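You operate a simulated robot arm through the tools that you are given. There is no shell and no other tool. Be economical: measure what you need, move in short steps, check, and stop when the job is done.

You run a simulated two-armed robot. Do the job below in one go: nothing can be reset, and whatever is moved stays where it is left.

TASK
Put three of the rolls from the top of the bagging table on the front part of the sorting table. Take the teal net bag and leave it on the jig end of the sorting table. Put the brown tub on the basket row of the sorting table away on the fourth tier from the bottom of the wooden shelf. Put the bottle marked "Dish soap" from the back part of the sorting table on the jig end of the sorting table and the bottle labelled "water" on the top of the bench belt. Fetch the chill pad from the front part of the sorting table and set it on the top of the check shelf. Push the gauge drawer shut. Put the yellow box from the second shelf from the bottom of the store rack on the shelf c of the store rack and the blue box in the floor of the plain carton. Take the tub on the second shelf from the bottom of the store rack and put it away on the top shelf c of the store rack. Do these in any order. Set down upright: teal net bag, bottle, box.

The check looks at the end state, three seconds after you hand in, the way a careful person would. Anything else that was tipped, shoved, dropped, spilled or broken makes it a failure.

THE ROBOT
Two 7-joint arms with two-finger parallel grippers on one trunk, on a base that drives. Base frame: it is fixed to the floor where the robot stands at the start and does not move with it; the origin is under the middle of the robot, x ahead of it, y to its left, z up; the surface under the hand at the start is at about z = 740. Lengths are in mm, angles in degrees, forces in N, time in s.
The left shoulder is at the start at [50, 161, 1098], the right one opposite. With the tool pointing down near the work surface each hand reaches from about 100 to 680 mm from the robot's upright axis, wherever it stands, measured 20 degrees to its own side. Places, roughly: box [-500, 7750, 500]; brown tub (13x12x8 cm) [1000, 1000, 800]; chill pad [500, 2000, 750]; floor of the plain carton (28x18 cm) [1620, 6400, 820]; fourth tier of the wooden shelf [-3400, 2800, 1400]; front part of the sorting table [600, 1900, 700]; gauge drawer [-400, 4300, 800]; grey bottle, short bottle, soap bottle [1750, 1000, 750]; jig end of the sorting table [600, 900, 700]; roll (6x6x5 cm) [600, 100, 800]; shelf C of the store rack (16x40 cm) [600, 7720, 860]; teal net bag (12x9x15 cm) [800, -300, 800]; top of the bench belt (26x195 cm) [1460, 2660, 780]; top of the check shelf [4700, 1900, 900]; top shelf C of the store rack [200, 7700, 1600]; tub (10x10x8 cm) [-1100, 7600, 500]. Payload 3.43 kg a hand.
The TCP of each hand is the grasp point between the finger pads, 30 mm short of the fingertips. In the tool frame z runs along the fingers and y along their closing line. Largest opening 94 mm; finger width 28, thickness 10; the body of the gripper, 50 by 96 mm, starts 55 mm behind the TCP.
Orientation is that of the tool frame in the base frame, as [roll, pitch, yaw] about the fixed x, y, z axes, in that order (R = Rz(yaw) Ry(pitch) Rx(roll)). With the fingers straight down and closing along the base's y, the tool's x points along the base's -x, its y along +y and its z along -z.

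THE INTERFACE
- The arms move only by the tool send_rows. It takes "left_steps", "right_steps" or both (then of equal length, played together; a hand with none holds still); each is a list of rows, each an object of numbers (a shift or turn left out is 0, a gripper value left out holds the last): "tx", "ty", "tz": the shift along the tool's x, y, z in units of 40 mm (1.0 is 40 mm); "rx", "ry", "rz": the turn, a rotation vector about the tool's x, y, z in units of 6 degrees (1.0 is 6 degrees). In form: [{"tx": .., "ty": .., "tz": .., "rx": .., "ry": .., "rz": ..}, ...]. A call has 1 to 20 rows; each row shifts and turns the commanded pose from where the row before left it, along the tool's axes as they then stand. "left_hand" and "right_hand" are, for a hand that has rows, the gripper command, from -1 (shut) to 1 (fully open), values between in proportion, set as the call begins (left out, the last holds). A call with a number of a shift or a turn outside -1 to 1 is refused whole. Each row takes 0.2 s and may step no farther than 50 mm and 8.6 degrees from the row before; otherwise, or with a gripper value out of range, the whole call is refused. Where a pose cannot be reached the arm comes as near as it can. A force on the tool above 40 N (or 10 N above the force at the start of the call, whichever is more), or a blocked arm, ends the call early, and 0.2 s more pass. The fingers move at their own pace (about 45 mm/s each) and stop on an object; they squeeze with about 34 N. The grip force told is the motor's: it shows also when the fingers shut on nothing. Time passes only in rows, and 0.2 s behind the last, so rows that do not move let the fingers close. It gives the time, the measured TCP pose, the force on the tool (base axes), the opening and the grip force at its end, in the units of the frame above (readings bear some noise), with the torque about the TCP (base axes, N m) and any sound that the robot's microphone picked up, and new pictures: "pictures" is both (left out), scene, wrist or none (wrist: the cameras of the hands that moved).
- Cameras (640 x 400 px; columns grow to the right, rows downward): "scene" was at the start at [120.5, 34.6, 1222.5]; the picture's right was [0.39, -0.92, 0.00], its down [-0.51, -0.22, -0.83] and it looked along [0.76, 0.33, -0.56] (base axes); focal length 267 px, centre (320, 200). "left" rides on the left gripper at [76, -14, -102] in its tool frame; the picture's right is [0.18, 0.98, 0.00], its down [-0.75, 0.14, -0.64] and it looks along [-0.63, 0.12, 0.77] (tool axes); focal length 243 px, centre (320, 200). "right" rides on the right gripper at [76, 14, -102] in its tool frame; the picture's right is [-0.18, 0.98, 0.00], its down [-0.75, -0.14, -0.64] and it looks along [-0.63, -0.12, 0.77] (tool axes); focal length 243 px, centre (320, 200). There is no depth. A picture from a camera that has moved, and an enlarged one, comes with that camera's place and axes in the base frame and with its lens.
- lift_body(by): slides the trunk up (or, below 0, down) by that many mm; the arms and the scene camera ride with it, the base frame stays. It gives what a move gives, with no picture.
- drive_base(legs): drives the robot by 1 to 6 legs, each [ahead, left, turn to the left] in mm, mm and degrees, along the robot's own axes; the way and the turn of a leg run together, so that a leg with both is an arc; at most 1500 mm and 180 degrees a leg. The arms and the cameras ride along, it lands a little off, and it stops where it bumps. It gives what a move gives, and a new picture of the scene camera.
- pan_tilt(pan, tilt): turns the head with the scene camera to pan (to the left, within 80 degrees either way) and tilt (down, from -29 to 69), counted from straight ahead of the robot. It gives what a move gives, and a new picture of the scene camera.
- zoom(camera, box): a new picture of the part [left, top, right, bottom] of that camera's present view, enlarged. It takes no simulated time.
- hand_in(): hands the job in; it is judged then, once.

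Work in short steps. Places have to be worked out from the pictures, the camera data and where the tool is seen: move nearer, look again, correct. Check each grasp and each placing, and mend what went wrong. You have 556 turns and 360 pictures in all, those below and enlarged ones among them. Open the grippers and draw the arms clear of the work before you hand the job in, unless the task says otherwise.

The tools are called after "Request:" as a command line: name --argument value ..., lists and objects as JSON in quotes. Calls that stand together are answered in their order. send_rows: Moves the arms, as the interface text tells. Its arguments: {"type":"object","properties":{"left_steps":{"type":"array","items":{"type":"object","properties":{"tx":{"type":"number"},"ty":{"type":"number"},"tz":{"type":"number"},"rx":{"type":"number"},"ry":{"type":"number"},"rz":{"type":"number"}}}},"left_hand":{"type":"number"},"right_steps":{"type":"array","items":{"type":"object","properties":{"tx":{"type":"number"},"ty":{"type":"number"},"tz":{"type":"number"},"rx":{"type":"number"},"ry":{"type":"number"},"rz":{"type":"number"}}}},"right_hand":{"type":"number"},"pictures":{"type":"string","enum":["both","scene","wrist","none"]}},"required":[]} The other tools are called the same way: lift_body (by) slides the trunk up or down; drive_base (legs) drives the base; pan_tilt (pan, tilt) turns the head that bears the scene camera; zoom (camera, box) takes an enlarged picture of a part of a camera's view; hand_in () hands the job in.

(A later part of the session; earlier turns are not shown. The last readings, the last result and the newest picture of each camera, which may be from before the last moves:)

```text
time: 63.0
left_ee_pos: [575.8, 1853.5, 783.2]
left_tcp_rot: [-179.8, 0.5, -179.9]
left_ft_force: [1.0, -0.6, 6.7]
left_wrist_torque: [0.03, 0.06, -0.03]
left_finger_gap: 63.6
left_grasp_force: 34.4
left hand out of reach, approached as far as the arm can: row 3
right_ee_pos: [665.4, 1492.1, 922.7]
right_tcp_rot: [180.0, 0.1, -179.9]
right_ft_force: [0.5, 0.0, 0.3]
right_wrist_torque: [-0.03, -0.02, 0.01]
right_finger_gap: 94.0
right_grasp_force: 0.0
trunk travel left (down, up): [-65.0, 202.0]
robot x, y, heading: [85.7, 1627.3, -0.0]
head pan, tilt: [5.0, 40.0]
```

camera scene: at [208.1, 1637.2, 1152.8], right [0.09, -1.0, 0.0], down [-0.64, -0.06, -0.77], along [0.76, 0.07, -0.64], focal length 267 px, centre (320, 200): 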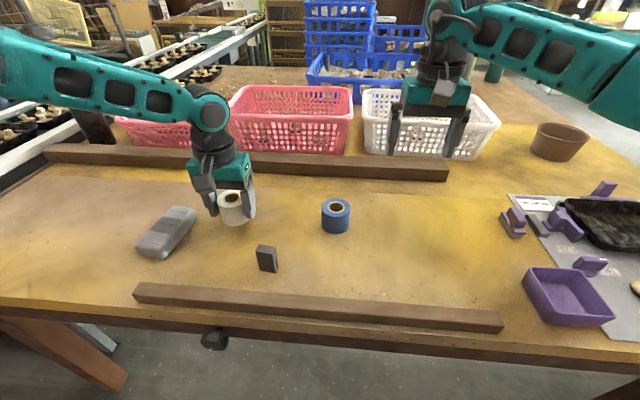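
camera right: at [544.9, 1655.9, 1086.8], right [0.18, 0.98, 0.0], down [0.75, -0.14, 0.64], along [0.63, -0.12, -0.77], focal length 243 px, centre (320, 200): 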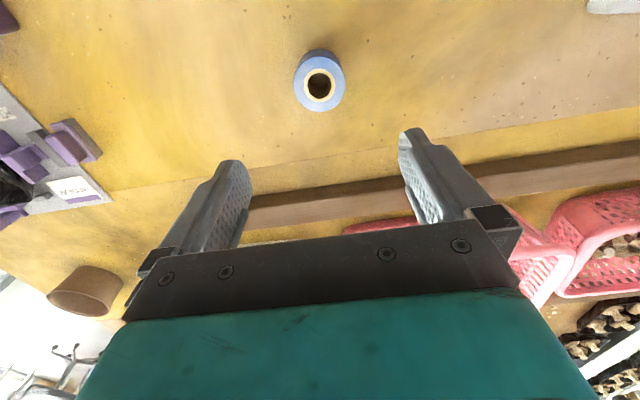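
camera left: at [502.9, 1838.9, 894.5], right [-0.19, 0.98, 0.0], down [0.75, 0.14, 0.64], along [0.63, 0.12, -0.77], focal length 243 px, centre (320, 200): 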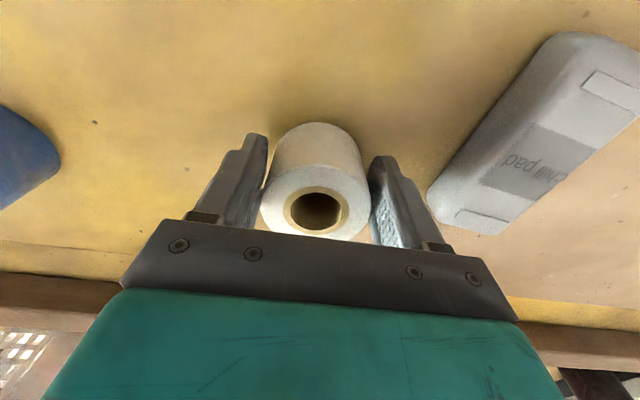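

Request:
send_rows --left_steps '[{"tz": 0}, {"tz": 0}, {"tz": 0}, {"tz": -0.6}, {"tz": -0.9}, {"tz": -0.9}, {"tz": -0.9}, {"tz": -0.9}]' --left_hand 1 --pictures "scene"

```text
time: 64.8
left_ee_pos: [575.2, 1853.5, 949.7]
left_tcp_rot: [180.0, 0.1, -179.9]
left_ft_force: [0.4, -0.1, 0.2]
left_wrist_torque: [0.02, -0.01, 0.0]
left_finger_gap: 93.8
left_grasp_force: 0.0
right_ee_pos: [666.3, 1492.7, 922.4]
right_tcp_rot: [179.9, 0.1, -179.9]
right_ft_force: [0.2, 0.7, -0.1]
right_wrist_torque: [-0.02, 0.0, -0.02]
right_finger_gap: 93.8
right_grasp_force: 0.1
trunk travel left (down, up): [-65.0, 202.0]
robot x, y, heading: [83.2, 1631.9, 0.0]
head pan, tilt: [5.0, 40.0]
camera scene: at [207.5, 1637.0, 1152.9], right [0.09, -1.0, 0.0], down [-0.64, -0.06, -0.77], along [0.76, 0.07, -0.64], focal length 267 px, centre (320, 200)
```

scene: 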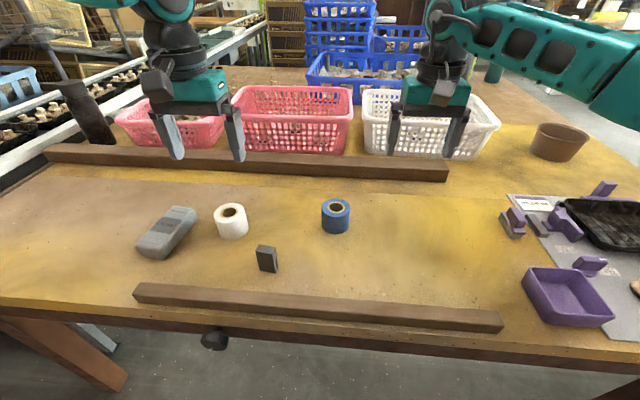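

Both rolls stand fine. Return to the bagging table for the green roll and teal bag: raise trunk, back off, strafe right.

Request:
lift_body --by 60

Request:
drive_base --legs '[[-190, 0, 0], [0, -1500, 0], [0, -260, 0], [190, 0, 0]]'

Request:
pan_tilt --pan -5 --tilt 38

```text
time: 65.8
left_ee_pos: [575.8, 1854.7, 1010.4]
left_tcp_rot: [-179.9, 0.1, -179.8]
left_ft_force: [1.1, 0.7, 0.4]
left_wrist_torque: [-0.02, 0.02, 0.0]
left_finger_gap: 94.0
left_grasp_force: 0.1
right_ee_pos: [665.4, 1493.4, 983.0]
right_tcp_rot: [180.0, 0.1, -179.8]
right_ft_force: [-1.1, -0.1, -0.3]
right_wrist_torque: [-0.01, 0.02, 0.01]
right_finger_gap: 93.7
right_grasp_force: 0.1
trunk travel left (down, up): [-125.0, 142.0]
robot x, y, heading: [87.3, 1628.5, 0.3]
head pan, tilt: [5.0, 40.0]
```

```text
time: 83.9
left_ee_pos: [571.6, 86.4, 1008.2]
left_tcp_rot: [-179.9, 0.1, 179.8]
left_ft_force: [-0.9, -0.5, 1.9]
left_wrist_torque: [0.02, 0.02, 0.02]
left_finger_gap: 93.9
left_grasp_force: 0.0
right_ee_pos: [659.6, -274.9, 982.8]
right_tcp_rot: [179.9, 0.0, 179.6]
right_ft_force: [0.5, -0.1, -0.4]
right_wrist_torque: [0.01, 0.02, -0.02]
right_finger_gap: 93.8
right_grasp_force: 0.1
trunk travel left (down, up): [-125.0, 142.0]
robot x, y, heading: [78.2, -133.3, -0.2]
head pan, tilt: [5.0, 40.0]
camera scene: at [203.4, -128.4, 1212.8], right [0.08, -1.0, 0.0], down [-0.64, -0.05, -0.77], along [0.76, 0.06, -0.64], focal length 267 px, centre (320, 200)
```

scene: 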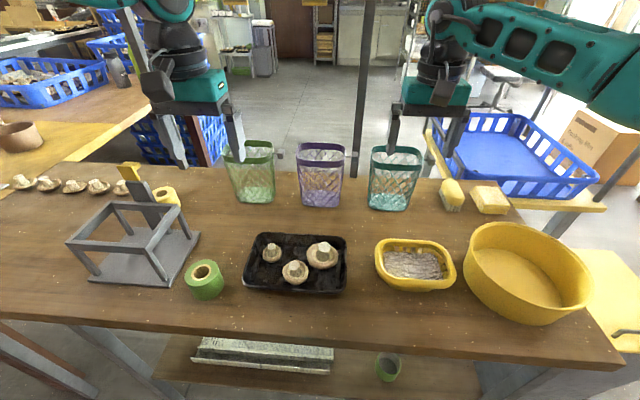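

```text
time: 84.6
left_ee_pos: [570.5, 85.9, 1009.2]
left_tcp_rot: [-180.0, 0.1, 179.9]
left_ft_force: [0.2, 0.5, 0.4]
left_wrist_torque: [-0.01, 0.01, 0.01]
left_finger_gap: 93.8
left_grasp_force: 0.1
right_ee_pos: [658.7, -274.8, 983.3]
right_tcp_rot: [-180.0, 0.0, 179.7]
right_ft_force: [0.0, 0.6, -0.1]
right_wrist_torque: [0.02, -0.03, -0.01]
right_finger_gap: 94.1
right_grasp_force: 0.1
trunk travel left (down, up): [-125.0, 142.0]
robot x, y, heading: [76.6, -136.1, -0.3]
head pan, tilt: [-5.0, 38.0]
camera scene: at [204.2, -143.3, 1215.9], right [-0.09, -1.0, 0.0], down [-0.61, 0.06, -0.79], along [0.78, -0.07, -0.62], focal length 267 px, centre (320, 200)
```

scene: 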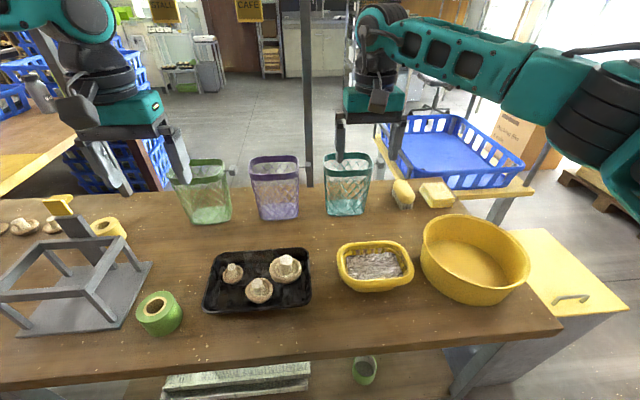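

Green roll at ≈[476,121]. Move the left above it; zoom on the teal bag to plan its grasp.

Request:
send_rows --left_steps '[{"tx": 0.8, "ty": 0.3}, {"tx": 0.8, "ty": 0.3}, {"tx": 0.78, "ty": 0.27}, {"tz": 0.9}, {"tz": 0.9}, {"tz": 0.9}]' --left_hand 1 --pictures "wrist"

Request:
zoom --camera "scene" --box '[240, 120, 440, 245]'

```text
time: 86.0
left_ee_pos: [476.7, 122.4, 900.7]
left_tcp_rot: [-179.9, 0.1, 179.8]
left_ft_force: [-0.3, -0.1, -0.2]
left_wrist_torque: [-0.01, -0.02, -0.01]
left_finger_gap: 93.7
left_grasp_force: 0.1
right_ee_pos: [658.9, -274.1, 982.1]
right_tcp_rot: [180.0, -0.1, 179.7]
right_ft_force: [0.5, 0.1, 0.1]
right_wrist_torque: [0.01, -0.01, 0.0]
right_finger_gap: 94.1
right_grasp_force: 0.1
trunk travel left (down, up): [-125.0, 142.0]
robot x, y, heading: [80.7, -132.7, -0.1]
head pan, tilt: [-5.0, 38.0]
camera left: at [399.2, 108.4, 1002.9], right [-0.18, 0.98, 0.0], down [0.75, 0.14, 0.64], along [0.63, 0.11, -0.77], focal length 243 px, centre (320, 200)
```

left: 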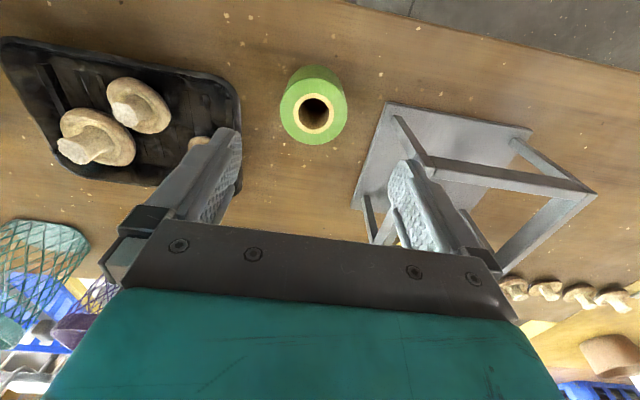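

```text
3.20 times, centred on (340, 182) of scene
camera zoom: at [204.3, -143.3, 1215.9], right [-0.09, -1.0, 0.0], down [-0.61, 0.06, -0.79], along [0.78, -0.07, -0.62], focal length 856 px, centre (256, 256)
```

zoom: 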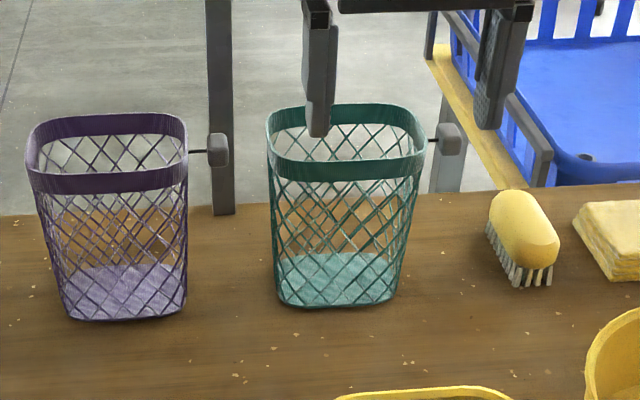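

Bag has a tag on its right side; best to pinch its front rim wall with fingers closing along x. First, left descends on green (with opening narrowed for jig clearance).

Request:
send_rows --left_steps '[{"ty": -0.13, "tz": 0.5}, {"tz": 0.6}, {"tz": 0.6}, {"tz": 0.6}, {"tz": 0.6}]' --left_hand 0.75 --pictures "wrist"

```text
time: 87.2
left_ee_pos: [476.3, 116.1, 785.0]
left_tcp_rot: [-179.9, 0.2, 179.7]
left_ft_force: [-0.7, -0.8, -0.2]
left_wrist_torque: [0.02, 0.03, -0.02]
left_finger_gap: 82.3
left_grasp_force: 0.1
right_ee_pos: [659.6, -275.0, 982.6]
right_tcp_rot: [180.0, 0.0, 179.6]
right_ft_force: [-0.3, -0.7, 0.1]
right_wrist_torque: [0.03, 0.02, 0.02]
right_finger_gap: 93.7
right_grasp_force: 0.0
trunk travel left (down, up): [-125.0, 142.0]
robot x, y, heading: [77.4, -136.3, -0.3]
head pan, tilt: [-5.0, 38.0]
camera left: at [398.9, 102.2, 887.6], right [-0.18, 0.98, 0.0], down [0.75, 0.14, 0.64], along [0.63, 0.12, -0.76], focal length 243 px, centre (320, 200)
```

left: 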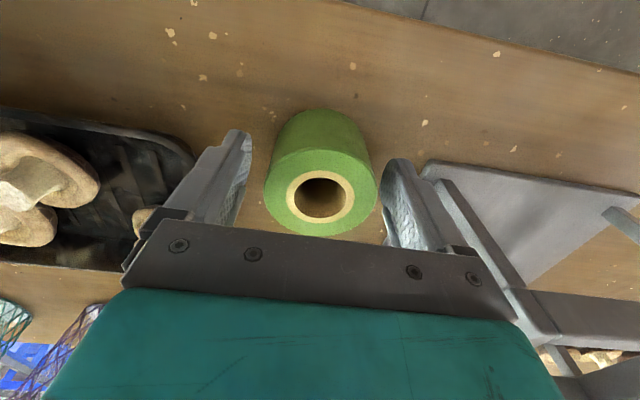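

Grip and lift the green roll while the right hand starts rotating 90° for the bag.

Request:
send_rows --left_steps '[{"tz": 0.05}, {"tz": 0}, {"tz": 0}, {"tz": 0}, {"tz": -0.9}, {"tz": -0.9}, {"tz": -0.9}, {"tz": -0.9}, {"tz": -0.9}, {"tx": 0.4}, {"tx": 0}, {"tx": 0}, {"tx": 0}, {"tx": 0}, {"tx": 0}]' --right_steps '[{"rz": 1}, {"rz": 1}, {"rz": 1}, {"rz": 1}, {"rz": 1}, {"rz": 1}, {"rz": 1}, {"rz": 1}, {"rz": 1}, {"rz": 1}, {"rz": 1}, {"rz": 1}, {"rz": 1}, {"rz": 1}, {"rz": 1}]' --left_hand -1 --right_hand 0.1 --pictures "both"

```text
time: 90.4
left_ee_pos: [461.8, 115.6, 963.9]
left_tcp_rot: [-179.8, 0.1, 179.8]
left_ft_force: [-0.1, -0.1, -0.5]
left_wrist_torque: [0.01, 0.04, -0.03]
left_finger_gap: 61.8
left_grasp_force: 34.7
right_ee_pos: [659.5, -275.8, 983.8]
right_tcp_rot: [180.0, 0.0, 89.5]
right_ft_force: [-0.4, -0.1, -0.6]
right_wrist_torque: [-0.01, -0.01, -0.01]
right_finger_gap: 51.7
right_grasp_force: 0.0
trunk travel left (down, up): [-125.0, 142.0]
robot x, y, heading: [75.7, -136.2, -0.2]
head pan, tilt: [-5.0, 38.0]
camera scene: at [204.2, -143.4, 1215.9], right [-0.09, -1.0, 0.0], down [-0.61, 0.06, -0.79], along [0.78, -0.07, -0.62], focal length 267 px, centre (320, 200)
camera right: at [675.2, -199.1, 1086.3], right [0.98, -0.19, 0.0], down [-0.15, -0.75, 0.64], along [-0.12, -0.63, -0.77], focal length 243 px, centre (320, 200)
camera left: at [384.1, 102.0, 1066.0], right [-0.18, 0.98, 0.0], down [0.75, 0.14, 0.64], along [0.63, 0.12, -0.77], focal length 243 px, centre (320, 200)
```

scene: 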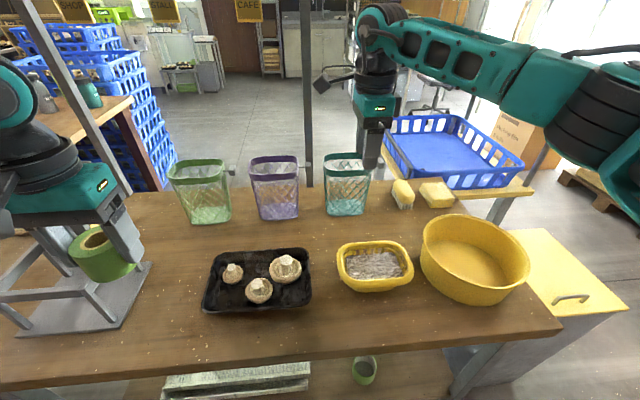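
right: 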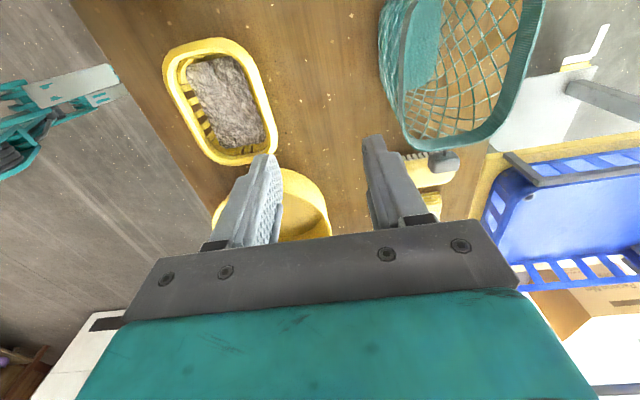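
left: 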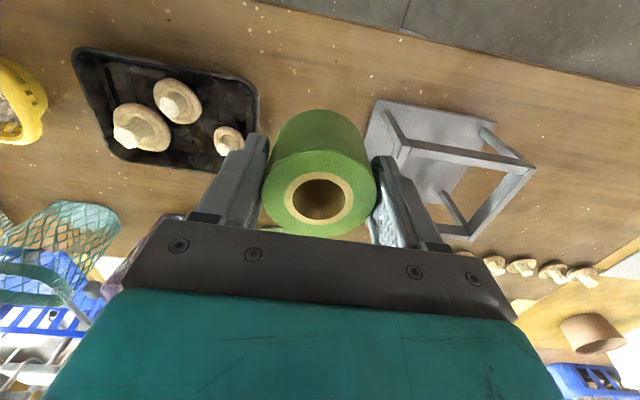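

Green held. Bag front rim estimated at x≈735–755; bring the right hand just above the rim and look.

Request:
send_rows --right_steps '[{"ty": 0.7, "tx": 0.1}, {"ty": 0.7, "tx": 0.1, "tz": 0.4}, {"ty": 0.7, "tx": 0.1, "tz": 0.6}]' --pictures "both"

```text
time: 91.2
left_ee_pos: [461.6, 115.2, 965.0]
left_tcp_rot: [180.0, 0.1, 179.8]
left_ft_force: [0.5, 0.1, -0.4]
left_wrist_torque: [0.01, 0.0, 0.0]
left_finger_gap: 61.8
left_grasp_force: 34.3
right_ee_pos: [717.6, -268.6, 959.7]
right_tcp_rot: [179.9, 0.1, 89.9]
right_ft_force: [-0.2, 0.5, -0.1]
right_wrist_torque: [0.03, 0.01, -0.03]
right_finger_gap: 51.7
right_grasp_force: 0.1
right hand out of reach, approached as far as the arm can: row 3
trunk travel left (down, up): [-125.0, 142.0]
robot x, y, heading: [78.9, -133.7, -0.3]
head pan, tilt: [-5.0, 38.0]
camera scene: at [204.0, -143.8, 1215.9], right [-0.09, -1.0, 0.0], down [-0.61, 0.06, -0.79], along [0.78, -0.07, -0.62], focal length 267 px, centre (320, 200)
camera right: at [732.4, -191.9, 1062.2], right [0.98, -0.19, 0.0], down [-0.14, -0.75, 0.64], along [-0.12, -0.63, -0.77], focal length 243 px, centre (320, 200)
```

scene: 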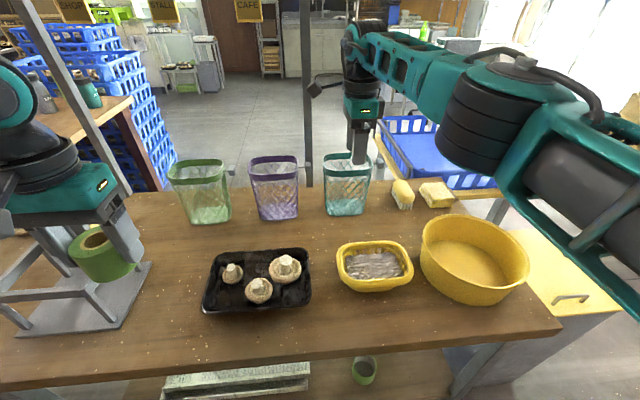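
right: 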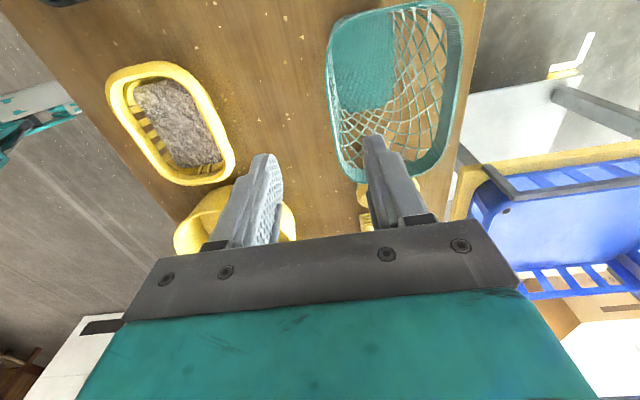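

Rim spans x≈728–815, y≈-322..-204; front wall at x≈731. Drive 15 mm ahead and lower with the trunk partly.

Request:
drive_base --legs '[[25, 0, 0]]'

Request:
send_rows --right_steps '[{"tx": 0.1, "tz": 0.5}]' --pictures "wrist"

```text
time: 92.0
left_ee_pos: [486.5, 115.5, 963.6]
left_tcp_rot: [-179.9, 0.2, 179.7]
left_ft_force: [1.1, -0.4, -0.9]
left_wrist_torque: [0.0, -0.02, 0.05]
left_finger_gap: 61.8
left_grasp_force: 34.2
right_ee_pos: [742.2, -268.5, 957.7]
right_tcp_rot: [-180.0, 0.1, 89.7]
right_ft_force: [0.4, 0.0, -0.1]
right_wrist_torque: [0.0, 0.01, 0.02]
right_finger_gap: 51.6
right_grasp_force: 0.0
trunk travel left (down, up): [-125.0, 142.0]
robot x, y, heading: [106.6, -134.2, -0.2]
head pan, tilt: [-5.0, 38.0]
camera scene: at [229.6, -143.5, 1215.8], right [-0.09, -1.0, 0.0], down [-0.61, 0.06, -0.79], along [0.78, -0.07, -0.62], focal length 267 px, centre (320, 200)
```

scene: 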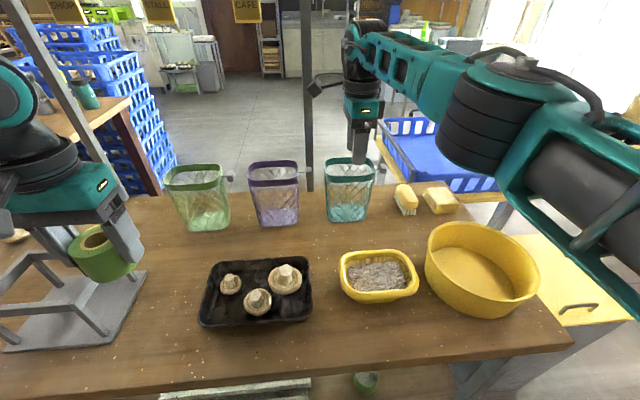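

```text
time: 92.4
left_ee_pos: [487.2, 114.3, 962.8]
left_tcp_rot: [-179.9, 0.1, 179.7]
left_ft_force: [-0.7, 0.5, -0.9]
left_wrist_torque: [-0.01, 0.0, -0.04]
left_finger_gap: 61.7
left_grasp_force: 33.8
right_ee_pos: [743.1, -265.1, 937.7]
right_tcp_rot: [-180.0, 0.0, 89.7]
right_ft_force: [-0.7, -0.5, 0.0]
right_wrist_torque: [0.0, 0.0, 0.02]
right_finger_gap: 51.5
right_grasp_force: 0.1
trunk travel left (down, up): [-125.0, 142.0]
robot x, y, heading: [106.4, -136.0, -0.4]
head pan, tilt: [-5.0, 38.0]
camera right: at [757.5, -188.5, 1041.8], right [0.98, -0.19, 0.0], down [-0.14, -0.75, 0.64], along [-0.12, -0.63, -0.77], focal length 243 px, centre (320, 200)
```

right: 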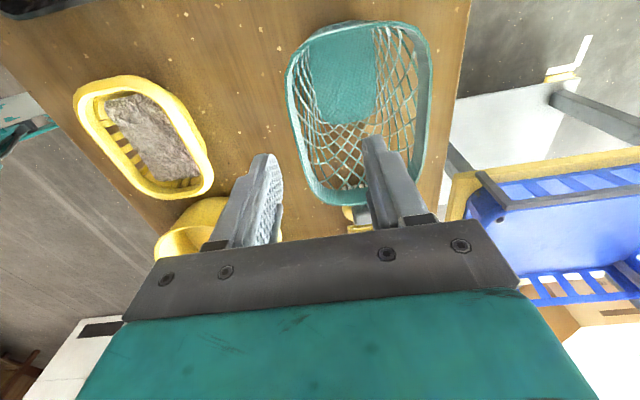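

Wall at x≈730; shift −12 mm and descend so the fingers straddle the front rim.

Request:
send_rows --right_steps '[{"ty": -0.3}, {"tz": 0.4}, {"tz": 0.4}, {"tz": 0.4}, {"tz": 0.4}]' --pictures "both"

```text
time: 93.6
left_ee_pos: [487.1, 114.6, 963.7]
left_tcp_rot: [-179.9, 0.0, 179.8]
left_ft_force: [-0.2, 0.4, -0.7]
left_wrist_torque: [-0.02, 0.02, -0.02]
left_finger_gap: 61.9
left_grasp_force: 33.9
right_ee_pos: [728.8, -262.7, 874.6]
right_tcp_rot: [180.0, 0.0, 89.6]
right_ft_force: [1.2, 0.6, 0.1]
right_wrist_torque: [0.0, 0.0, 0.0]
right_finger_gap: 51.5
right_grasp_force: 0.1
trunk travel left (down, up): [-125.0, 142.0]
robot x, y, heading: [105.4, -137.2, -0.1]
head pan, tilt: [-5.0, 38.0]
camera scene: at [229.0, -143.5, 1215.9], right [-0.09, -1.0, 0.0], down [-0.61, 0.06, -0.79], along [0.78, -0.07, -0.62], focal length 267 px, centre (320, 200)
camera right: at [745.6, -187.8, 978.2], right [0.98, -0.19, 0.0], down [-0.15, -0.75, 0.64], along [-0.12, -0.63, -0.77], focal length 243 px, centre (320, 200)
```

scene: 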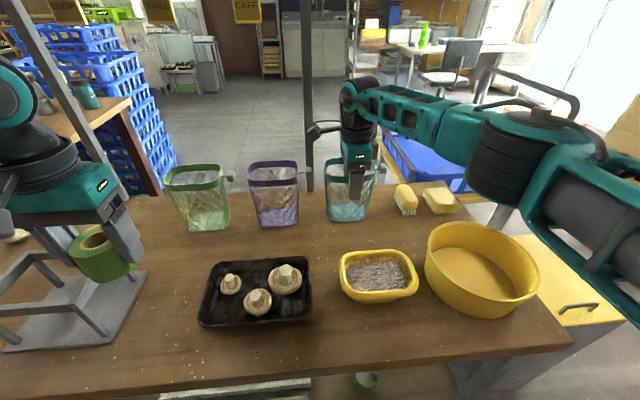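
right: 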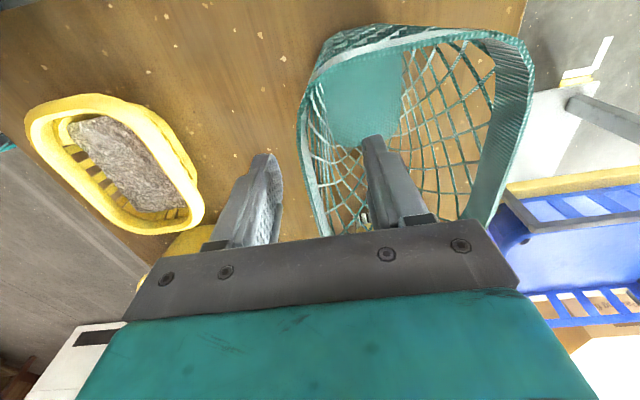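

The rim wall is between the fingers. Close.

Request:
send_rows --right_steps '[{"tz": 0.1}, {"tz": 0}, {"tz": 0}, {"tz": 0}, {"tz": 0}]' --right_hand -1 --pictures "none"

Request:
send_rows --right_steps '[{"tz": -0.5}, {"tz": -0.5}, {"tz": -0.5}]' --pictures "both"

```text
time: 94.8
left_ee_pos: [485.7, 116.2, 963.1]
left_tcp_rot: [-179.9, 0.0, 179.8]
left_ft_force: [0.3, 0.8, -1.2]
left_wrist_torque: [0.0, 0.01, -0.01]
left_finger_gap: 61.5
left_grasp_force: 34.2
right_ee_pos: [729.7, -264.1, 872.3]
right_tcp_rot: [179.9, -0.1, 89.7]
right_ft_force: [1.8, 0.8, 4.4]
right_wrist_torque: [-0.01, -0.67, -0.01]
right_finger_gap: 7.9
right_grasp_force: 33.9
trunk travel left (down, up): [-125.0, 142.0]
robot x, y, heading: [102.4, -135.0, -0.3]
head pan, tilt: [-5.0, 38.0]
```

```text
time: 95.6
left_ee_pos: [485.3, 116.0, 963.7]
left_tcp_rot: [-180.0, 0.0, 179.8]
left_ft_force: [0.3, 0.3, -0.9]
left_wrist_torque: [0.0, 0.03, 0.0]
left_finger_gap: 61.7
left_grasp_force: 33.8
right_ee_pos: [729.7, -263.6, 930.7]
right_tcp_rot: [-180.0, 0.0, 89.6]
right_ft_force: [-1.0, -1.1, -0.1]
right_wrist_torque: [-0.01, 0.05, 0.03]
right_finger_gap: 7.5
right_grasp_force: 33.9
trunk travel left (down, up): [-125.0, 142.0]
robot x, y, heading: [102.4, -133.6, -0.5]
head pan, tilt: [-5.0, 38.0]
camera scene: at [228.9, -143.4, 1215.9], right [-0.09, -1.0, 0.0], down [-0.61, 0.06, -0.79], along [0.78, -0.07, -0.62], focal length 267 px, centre (320, 200)
camera right: at [745.4, -187.0, 1034.6], right [0.98, -0.19, 0.0], down [-0.14, -0.75, 0.64], along [-0.12, -0.63, -0.77], focal length 243 px, centre (320, 200)
```

scene: 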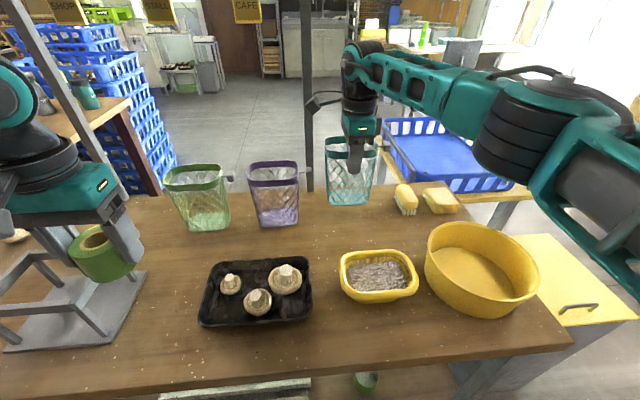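
right: 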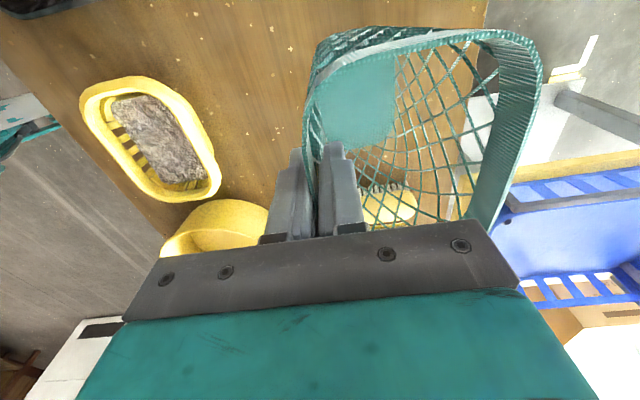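

Bag held firmly. Raise trunk and arm, then back away.

Request:
lift_body --by 100

Request:
send_rows --right_steps '[{"tz": -0.8}, {"tz": -0.5}, {"ty": -0.9}, {"ty": -0.9}, {"ty": -0.9}, {"ty": -0.9}]' --pictures "none"

Request:
drive_base --legs '[[-250, 0, 0], [0, 950, 0]]'

```text
time: 97.0
left_ee_pos: [486.4, 114.7, 1064.3]
left_tcp_rot: [-179.8, 0.1, 179.7]
left_ft_force: [-0.9, 0.8, -1.6]
left_wrist_torque: [0.01, 0.0, 0.0]
left_finger_gap: 61.2
left_grasp_force: 34.4
right_ee_pos: [730.2, -263.9, 1030.4]
right_tcp_rot: [-179.9, 0.0, 89.7]
right_ft_force: [0.6, 0.2, -1.7]
right_wrist_torque: [-0.04, 0.06, -0.03]
right_finger_gap: 7.6
right_grasp_force: 33.9
trunk travel left (down, up): [-225.0, 42.0]
robot x, y, heading: [101.8, -136.8, -0.4]
head pan, tilt: [-5.0, 38.0]
```

```text
time: 98.3
left_ee_pos: [487.3, 114.7, 1064.0]
left_tcp_rot: [-180.0, 0.1, 179.8]
left_ft_force: [0.4, 0.6, -0.8]
left_wrist_torque: [0.02, -0.01, 0.01]
left_finger_gap: 61.5
left_grasp_force: 34.1
right_ee_pos: [587.1, -263.0, 1082.8]
right_tcp_rot: [179.9, 0.0, 89.6]
right_ft_force: [0.6, -0.7, -0.5]
right_wrist_torque: [-0.02, 0.02, -0.01]
right_finger_gap: 7.5
right_grasp_force: 33.8
trunk travel left (down, up): [-225.0, 42.0]
robot x, y, heading: [103.8, -133.4, -0.5]
head pan, tilt: [-5.0, 38.0]
```

```text
time: 108.4
left_ee_pos: [244.1, 1062.9, 1063.9]
left_tcp_rot: [-179.8, 0.1, 179.5]
left_ft_force: [0.1, 0.5, -0.7]
left_wrist_torque: [-0.03, -0.02, 0.01]
left_finger_gap: 60.9
left_grasp_force: 33.9
right_ee_pos: [342.1, 685.4, 1082.6]
right_tcp_rot: [-180.0, 0.0, 89.5]
right_ft_force: [-0.8, 0.6, -1.0]
right_wrist_torque: [-0.01, 0.02, -0.02]
right_finger_gap: 7.5
right_grasp_force: 34.6
trunk travel left (down, up): [-225.0, 42.0]
robot x, y, heading: [-140.0, 812.7, -0.5]
head pan, tilt: [-5.0, 38.0]
camera scene: at [-14.4, 805.5, 1315.9], right [-0.1, -1.0, 0.0], down [-0.61, 0.06, -0.79], along [0.78, -0.08, -0.62], focal length 267 px, centre (320, 200)
```

scene: 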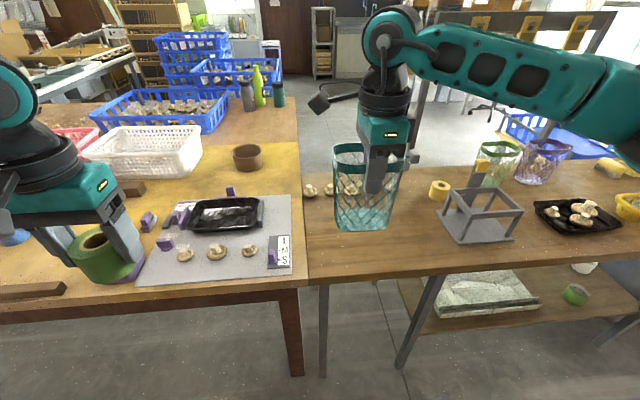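

Look closer at the jig end to find free space.

Request:
zoom --camera "scene" --box '[110, 130, 350, 300]'

```text
2.35 times, centred on (230, 215) of scene
camera zoom: at [-14.4, 805.5, 1315.9], right [-0.1, -1.0, 0.0], down [-0.61, 0.06, -0.79], along [0.78, -0.08, -0.62], focal length 629 px, centre (532, 165)
```

zoom: 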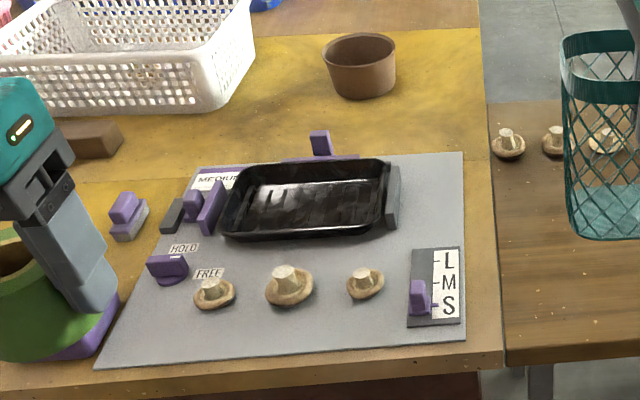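

Free spot right of the tray on the mat: x≈565–745, y≈838–915. I'll turn the bag 90° (narrow side along y) and place its centre at ≈[665,880].

Request:
send_rows --right_steps '[{"rz": -1}, {"rz": -1}, {"rz": -1}, {"rz": -1}, {"rz": -1}, {"rz": -1}, {"rz": -1}, {"rz": -1}, {"rz": -1}, {"rz": -1}, {"rz": -1}, {"rz": -1}, {"rz": -1}, {"rz": -1}, {"rz": -1}]' --pictures "none"

Request:
drive_base --legs '[[0, 220, 0], [200, 0, 0]]'

```text
time: 111.6
left_ee_pos: [245.2, 1061.9, 1062.8]
left_tcp_rot: [180.0, 0.1, 179.5]
left_ft_force: [0.6, -1.1, -0.1]
left_wrist_torque: [0.0, 0.0, 0.02]
left_finger_gap: 60.7
left_grasp_force: 34.3
right_ee_pos: [342.2, 684.0, 1082.3]
right_tcp_rot: [-179.9, 0.0, 179.7]
right_ft_force: [-1.0, 0.3, 0.0]
right_wrist_torque: [-0.05, 0.0, 0.01]
right_finger_gap: 7.4
right_grasp_force: 34.3
trunk travel left (down, up): [-225.0, 42.0]
robot x, y, heading: [-141.3, 810.6, -0.7]
head pan, tilt: [-5.0, 38.0]
```

```text
time: 115.3
left_ee_pos: [445.2, 1280.3, 1061.5]
left_tcp_rot: [179.9, 0.2, 179.8]
left_ft_force: [0.8, 0.6, -0.7]
left_wrist_torque: [0.01, 0.06, 0.02]
left_finger_gap: 60.4
left_grasp_force: 34.1
right_ee_pos: [543.8, 902.3, 1082.5]
right_tcp_rot: [-179.9, 0.0, 179.6]
right_ft_force: [-0.5, 1.0, -1.9]
right_wrist_torque: [-0.02, 0.04, 0.02]
right_finger_gap: 7.7
right_grasp_force: 34.2
trunk travel left (down, up): [-225.0, 42.0]
robot x, y, heading: [63.9, 1034.2, -0.4]
head pan, tilt: [-5.0, 38.0]
camera scene: at [187.2, 1021.8, 1315.8], right [-0.09, -1.0, 0.0], down [-0.61, 0.06, -0.79], along [0.78, -0.07, -0.62], focal length 267 px, centre (320, 200)
```

scene: 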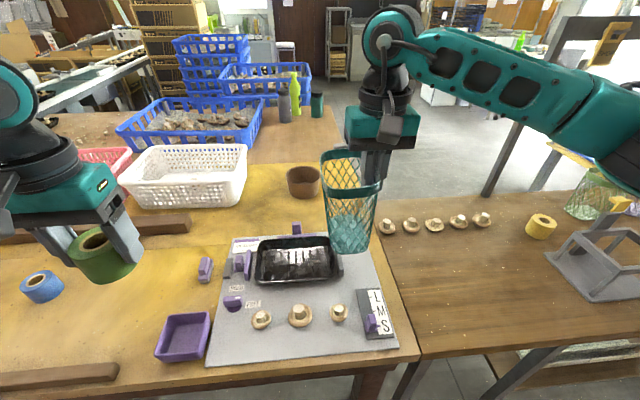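

Request:
lift_body --by -100

Request:
send_rows --right_steps '[{"tx": -0.757, "ty": -0.4}, {"tx": -0.757, "ty": -0.4}, {"tx": -0.757, "ty": -0.4}, {"tx": -0.757, "ty": -0.4}, {"tz": 0.9}]' --pictures "both"

```text
time: 116.7
left_ee_pos: [443.8, 1279.6, 963.5]
left_tcp_rot: [-179.9, 0.1, 179.7]
left_ft_force: [-0.1, -1.2, -0.6]
left_wrist_torque: [0.03, 0.02, 0.05]
left_finger_gap: 60.3
left_grasp_force: 34.4
right_ee_pos: [543.3, 902.0, 984.2]
right_tcp_rot: [179.9, -0.1, 179.6]
right_ft_force: [0.3, 0.1, -0.1]
right_wrist_torque: [0.0, 0.0, 0.01]
right_finger_gap: 7.3
right_grasp_force: 33.8
trunk travel left (down, up): [-125.0, 142.0]
robot x, y, heading: [62.5, 1032.1, -0.3]
head pan, tilt: [-5.0, 38.0]
```

```text
time: 117.9
left_ee_pos: [444.0, 1278.2, 963.2]
left_tcp_rot: [180.0, 0.1, 179.7]
left_ft_force: [0.4, -0.4, -0.6]
left_wrist_torque: [0.0, -0.01, 0.0]
left_finger_gap: 60.2
left_grasp_force: 34.1
right_ee_pos: [665.6, 836.6, 947.1]
right_tcp_rot: [-180.0, 0.0, 179.7]
right_ft_force: [0.5, -0.3, -0.9]
right_wrist_torque: [-0.03, -0.04, 0.03]
right_finger_gap: 7.5
right_grasp_force: 34.2
trunk travel left (down, up): [-125.0, 142.0]
robot x, y, heading: [60.0, 1027.0, -0.3]
head pan, tilt: [-5.0, 38.0]
camera scene: at [186.6, 1021.5, 1215.9], right [-0.09, -1.0, 0.0], down [-0.61, 0.06, -0.79], along [0.78, -0.07, -0.62], focal length 267 px, centre (320, 200)
camera right: at [589.6, 851.5, 1050.3], right [0.19, 0.98, 0.0], down [0.75, -0.15, 0.64], along [0.63, -0.12, -0.77], focal length 243 px, centre (320, 200)
```

scene: 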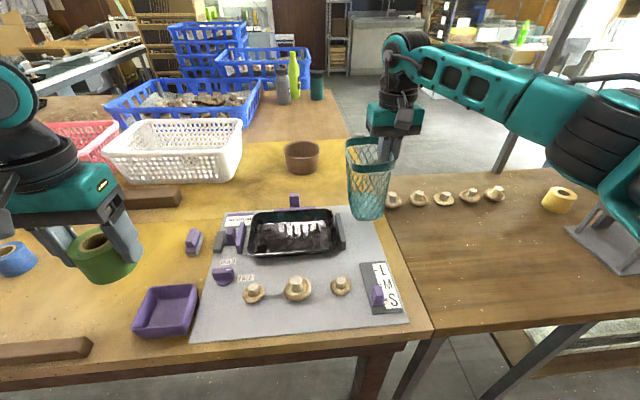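
right: 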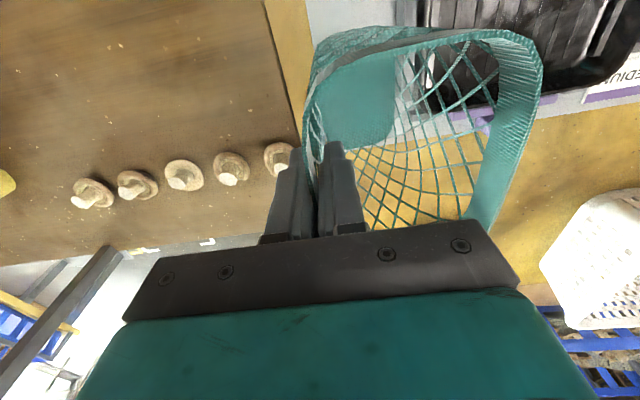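

Position good. Lower gently to contact.

Request:
send_rows --right_steps '[{"tz": 0.45, "ty": 0.05}, {"tz": 0.45}, {"tz": 0.45}, {"tz": 0.1}, {"tz": 0.1}]' --pictures "both"

```text
time: 119.1
left_ee_pos: [445.1, 1279.0, 963.7]
left_tcp_rot: [179.9, 0.0, 179.7]
left_ft_force: [-0.3, 0.2, -0.5]
left_wrist_torque: [0.03, 0.0, 0.01]
left_finger_gap: 59.9
left_grasp_force: 33.7
right_ee_pos: [664.0, 838.6, 885.0]
right_tcp_rot: [-179.9, 0.0, 179.6]
right_ft_force: [0.3, -0.5, -1.4]
right_wrist_torque: [-0.05, 0.01, 0.04]
right_finger_gap: 7.3
right_grasp_force: 34.1
trunk travel left (down, up): [-125.0, 142.0]
robot x, y, heading: [63.0, 1033.1, -0.2]
head pan, tilt: [-5.0, 38.0]
camera scene: at [186.4, 1021.8, 1215.9], right [-0.09, -1.0, 0.0], down [-0.61, 0.06, -0.79], along [0.78, -0.07, -0.62], focal length 267 px, centre (320, 200)
camera right: at [589.4, 854.5, 988.8], right [0.19, 0.98, 0.0], down [0.75, -0.15, 0.64], along [0.63, -0.12, -0.77], focal length 243 px, centre (320, 200)
```

scene: 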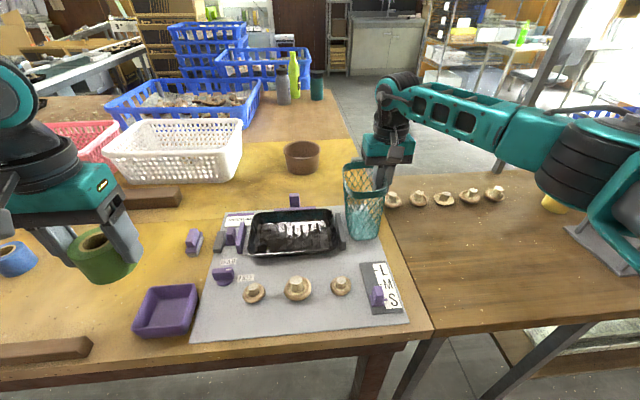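
right: 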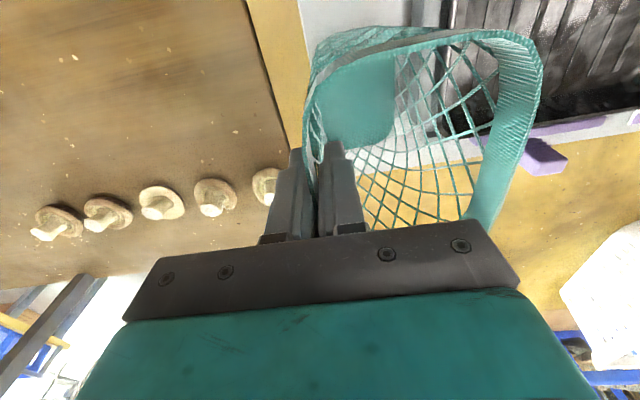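

Request:
send_rows --right_steps '[{"tz": 0.08}, {"tz": 0.06}, {"tz": 0.06}, {"tz": 0.06}]' --pictures "none"

```text
time: 120.1
left_ee_pos: [442.9, 1280.3, 964.7]
left_tcp_rot: [-180.0, 0.3, 179.7]
left_ft_force: [-0.1, 0.1, -0.2]
left_wrist_torque: [-0.03, 0.01, 0.01]
left_finger_gap: 60.2
left_grasp_force: 33.6
right_ee_pos: [664.9, 838.2, 878.5]
right_tcp_rot: [-180.0, 0.2, 179.6]
right_ft_force: [-0.2, -4.3, 10.2]
right_wrist_torque: [0.29, 0.36, 0.08]
right_finger_gap: 7.8
right_grasp_force: 33.7
trunk travel left (down, up): [-125.0, 142.0]
robot x, y, heading: [59.7, 1033.1, -0.5]
head pan, tilt: [-5.0, 38.0]
```

Resting on the mat. Open modestly and rise.

Request:
send_rows --right_steps '[{"tz": 0}, {"tz": 0}, {"tz": 0}, {"tz": -0.5}, {"tz": -0.8}, {"tz": -0.8}, {"tz": -0.8}]' --right_hand -0.15 --pictures "both"

```text
time: 121.7
left_ee_pos: [443.9, 1280.3, 964.5]
left_tcp_rot: [-179.9, 0.1, 179.7]
left_ft_force: [0.4, -0.5, -0.7]
left_wrist_torque: [-0.03, -0.03, 0.0]
left_finger_gap: 59.9
left_grasp_force: 34.3
right_ee_pos: [665.7, 841.0, 991.0]
right_tcp_rot: [179.9, 0.1, 179.7]
right_ft_force: [-0.3, 0.2, 0.1]
right_wrist_torque: [0.01, -0.01, -0.01]
right_finger_gap: 40.2
right_grasp_force: 0.1
trunk travel left (down, up): [-125.0, 142.0]
robot x, y, heading: [60.1, 1028.6, -0.4]
head pan, tilt: [-5.0, 38.0]
camera scene: at [186.2, 1022.0, 1215.9], right [-0.09, -1.0, 0.0], down [-0.61, 0.06, -0.79], along [0.78, -0.07, -0.62], focal length 267 px, centre (320, 200)
camera right: at [589.5, 855.3, 1095.8], right [0.19, 0.98, 0.0], down [0.75, -0.15, 0.64], along [0.63, -0.12, -0.77], focal length 243 px, centre (320, 200)
```

scene: 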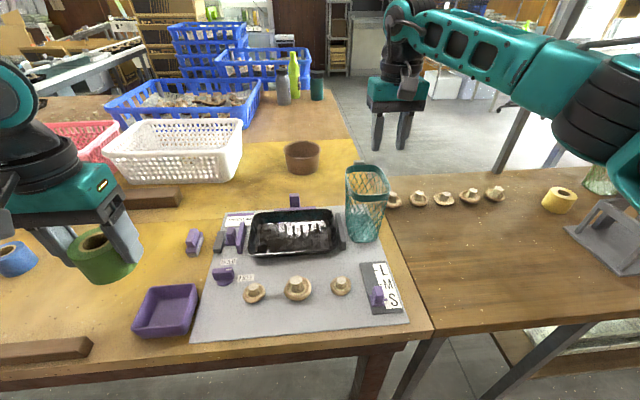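
right: 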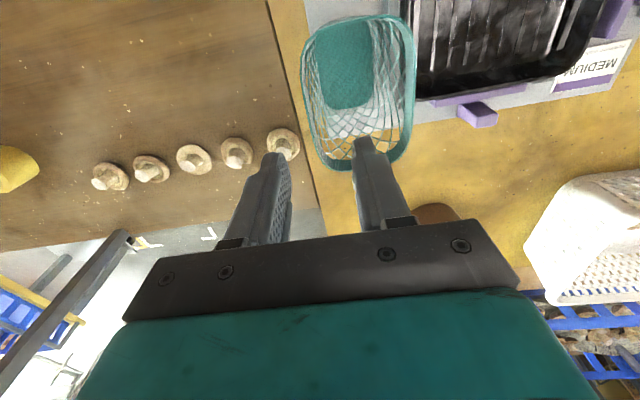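

Bag stands upright. Now carry the green roll along: strafe left ~495.

Request:
drive_base --legs '[[0, 495, 0], [20, 0, 0]]'

Request:
lift_body --by -80

```text
time: 127.0
left_ee_pos: [469.3, 1776.5, 963.3]
left_tcp_rot: [-180.0, 0.0, 179.5]
left_ft_force: [-0.2, 0.0, -0.5]
left_wrist_torque: [0.0, 0.03, -0.02]
left_finger_gap: 59.9
left_grasp_force: 34.2
right_ee_pos: [690.0, 1336.2, 991.4]
right_tcp_rot: [179.9, 0.0, 179.6]
right_ft_force: [0.6, 0.3, -0.6]
right_wrist_torque: [-0.03, 0.02, -0.01]
right_finger_gap: 40.0
right_grasp_force: 0.0
trunk travel left (down, up): [-125.0, 142.0]
robot x, y, heading: [88.4, 1527.1, -0.6]
head pan, tilt: [-5.0, 38.0]
camera scene: at [211.2, 1518.8, 1215.8], right [-0.1, -1.0, 0.0], down [-0.61, 0.06, -0.79], along [0.78, -0.08, -0.62], focal length 267 px, centre (320, 200)
```

scene: 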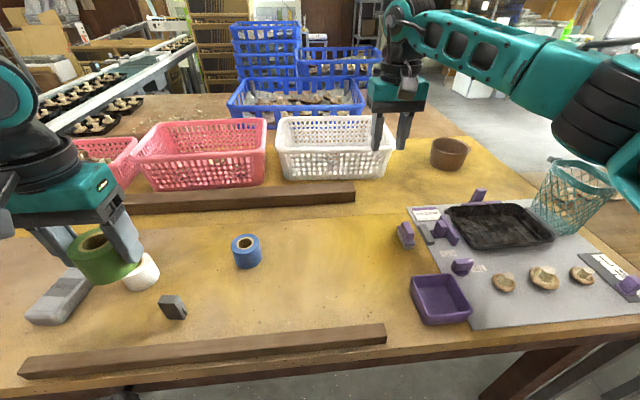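

```text
time: 128.1
left_ee_pos: [468.6, 1776.2, 883.4]
left_tcp_rot: [-180.0, 0.1, 179.5]
left_ft_force: [0.3, -0.3, 0.0]
left_wrist_torque: [0.0, -0.01, -0.07]
left_finger_gap: 60.0
left_grasp_force: 34.3
right_ee_pos: [688.5, 1336.3, 912.3]
right_tcp_rot: [179.9, 0.0, 179.5]
right_ft_force: [0.6, -0.1, 0.5]
right_wrist_torque: [0.01, 0.0, 0.02]
right_finger_gap: 40.0
right_grasp_force: 0.1
trunk travel left (down, up): [-45.0, 222.0]
robot x, y, heading: [82.8, 1528.8, -0.7]
head pan, tilt: [-5.0, 38.0]
```

Request:
send_rows --left_steps '[{"tx": -0.82, "ty": -0.195}, {"tx": -0.82, "ty": -0.195}, {"tx": -0.82, "ty": -0.195}, {"tx": -0.82, "ty": -0.195}, {"tz": 0.7}, {"tz": 0.7}, {"tz": 0.7}]' --pictures "both"

```text
time: 129.7
left_ee_pos: [600.7, 1743.7, 798.9]
left_tcp_rot: [180.0, 0.3, 179.6]
left_ft_force: [0.0, -0.8, -1.0]
left_wrist_torque: [0.01, 0.0, 0.03]
left_finger_gap: 60.0
left_grasp_force: 33.9
right_ee_pos: [689.1, 1336.4, 911.3]
right_tcp_rot: [180.0, 0.1, 179.5]
right_ft_force: [0.4, -0.2, 0.4]
right_wrist_torque: [0.02, 0.02, -0.01]
right_finger_gap: 40.0
right_grasp_force: 0.0
trunk travel left (down, up): [-45.0, 222.0]
robot x, y, heading: [87.5, 1530.5, -0.8]
head pan, tilt: [-5.0, 38.0]
camera scene: at [210.6, 1518.8, 1135.9], right [-0.1, -1.0, 0.0], down [-0.61, 0.06, -0.79], along [0.78, -0.08, -0.62], focal length 267 px, centre (320, 200)
camera left: at [523.3, 1730.7, 901.7], right [-0.18, 0.98, 0.0], down [0.75, 0.14, 0.64], along [0.63, 0.11, -0.76], focal length 243 px, centre (320, 200)
```

scene: 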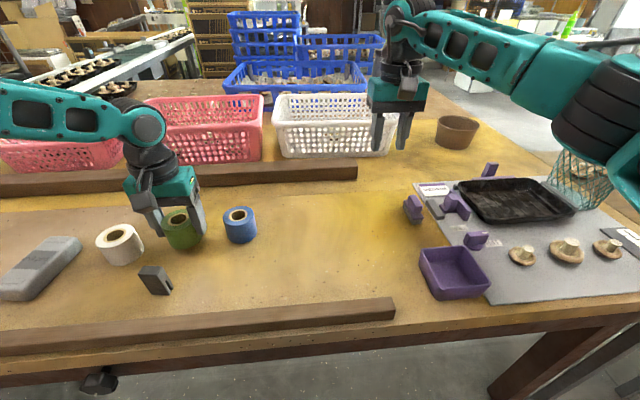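
left: 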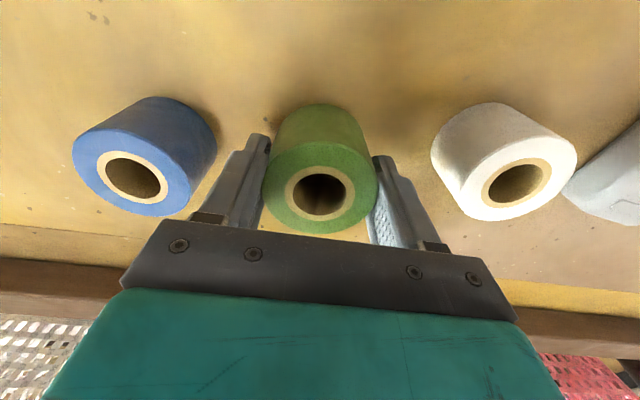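

Request:
send_rows --left_steps '[{"tz": 0.2}, {"tz": 0.1}, {"tz": 0.07}, {"tz": 0.07}, {"tz": 0.06}]' --pictures "none"

```text
time: 130.9
left_ee_pos: [595.2, 1747.9, 783.3]
left_tcp_rot: [-179.9, 0.3, 179.5]
left_ft_force: [0.0, 0.6, 2.9]
left_wrist_torque: [0.02, 0.11, -0.03]
left_finger_gap: 59.7
left_grasp_force: 33.7
left hand out of reach, approached as far as the arm can: row 1, 4
right_ee_pos: [688.1, 1335.5, 912.1]
right_tcp_rot: [180.0, 0.1, 179.5]
right_ft_force: [0.1, -0.6, 0.0]
right_wrist_torque: [-0.01, -0.01, 0.03]
right_finger_gap: 40.4
right_grasp_force: 0.1
trunk travel left (down, up): [-45.0, 222.0]
robot x, y, heading: [82.7, 1527.9, -0.3]
head pan, tilt: [-5.0, 38.0]
```

Touching. Release and rise.

Request:
send_rows --left_steps '[{"tz": 0}, {"tz": 0}, {"tz": 0}, {"tz": -0.6}, {"tz": -0.8}, {"tz": -0.8}, {"tz": -0.8}]' --left_hand 0.65 --pictures "wrist"

```text
time: 132.5
left_ee_pos: [595.6, 1746.7, 902.7]
left_tcp_rot: [180.0, 0.1, 179.5]
left_ft_force: [-0.5, -0.4, -0.5]
left_wrist_torque: [0.02, 0.02, 0.0]
left_finger_gap: 77.7
left_grasp_force: 0.1
right_ee_pos: [689.1, 1335.1, 911.7]
right_tcp_rot: [179.9, 0.0, 179.4]
right_ft_force: [-0.1, 0.4, -0.1]
right_wrist_torque: [0.0, -0.04, -0.01]
right_finger_gap: 40.0
right_grasp_force: 0.1
trunk travel left (down, up): [-45.0, 222.0]
robot x, y, heading: [87.8, 1525.2, -0.4]
head pan, tilt: [-5.0, 38.0]
camera left: at [517.9, 1734.8, 1005.1], right [-0.18, 0.98, 0.0], down [0.75, 0.14, 0.64], along [0.63, 0.11, -0.77], focal length 243 px, centre (320, 200)
```

left: 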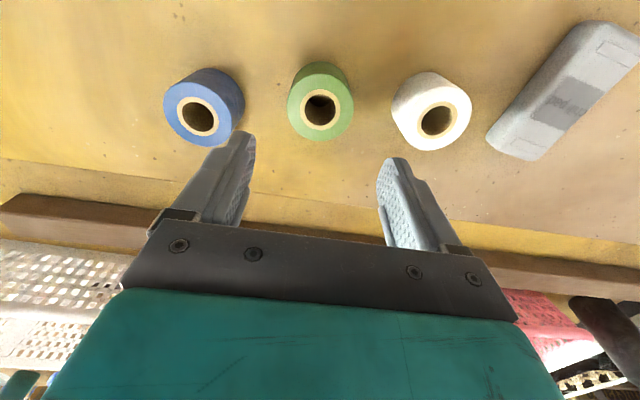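

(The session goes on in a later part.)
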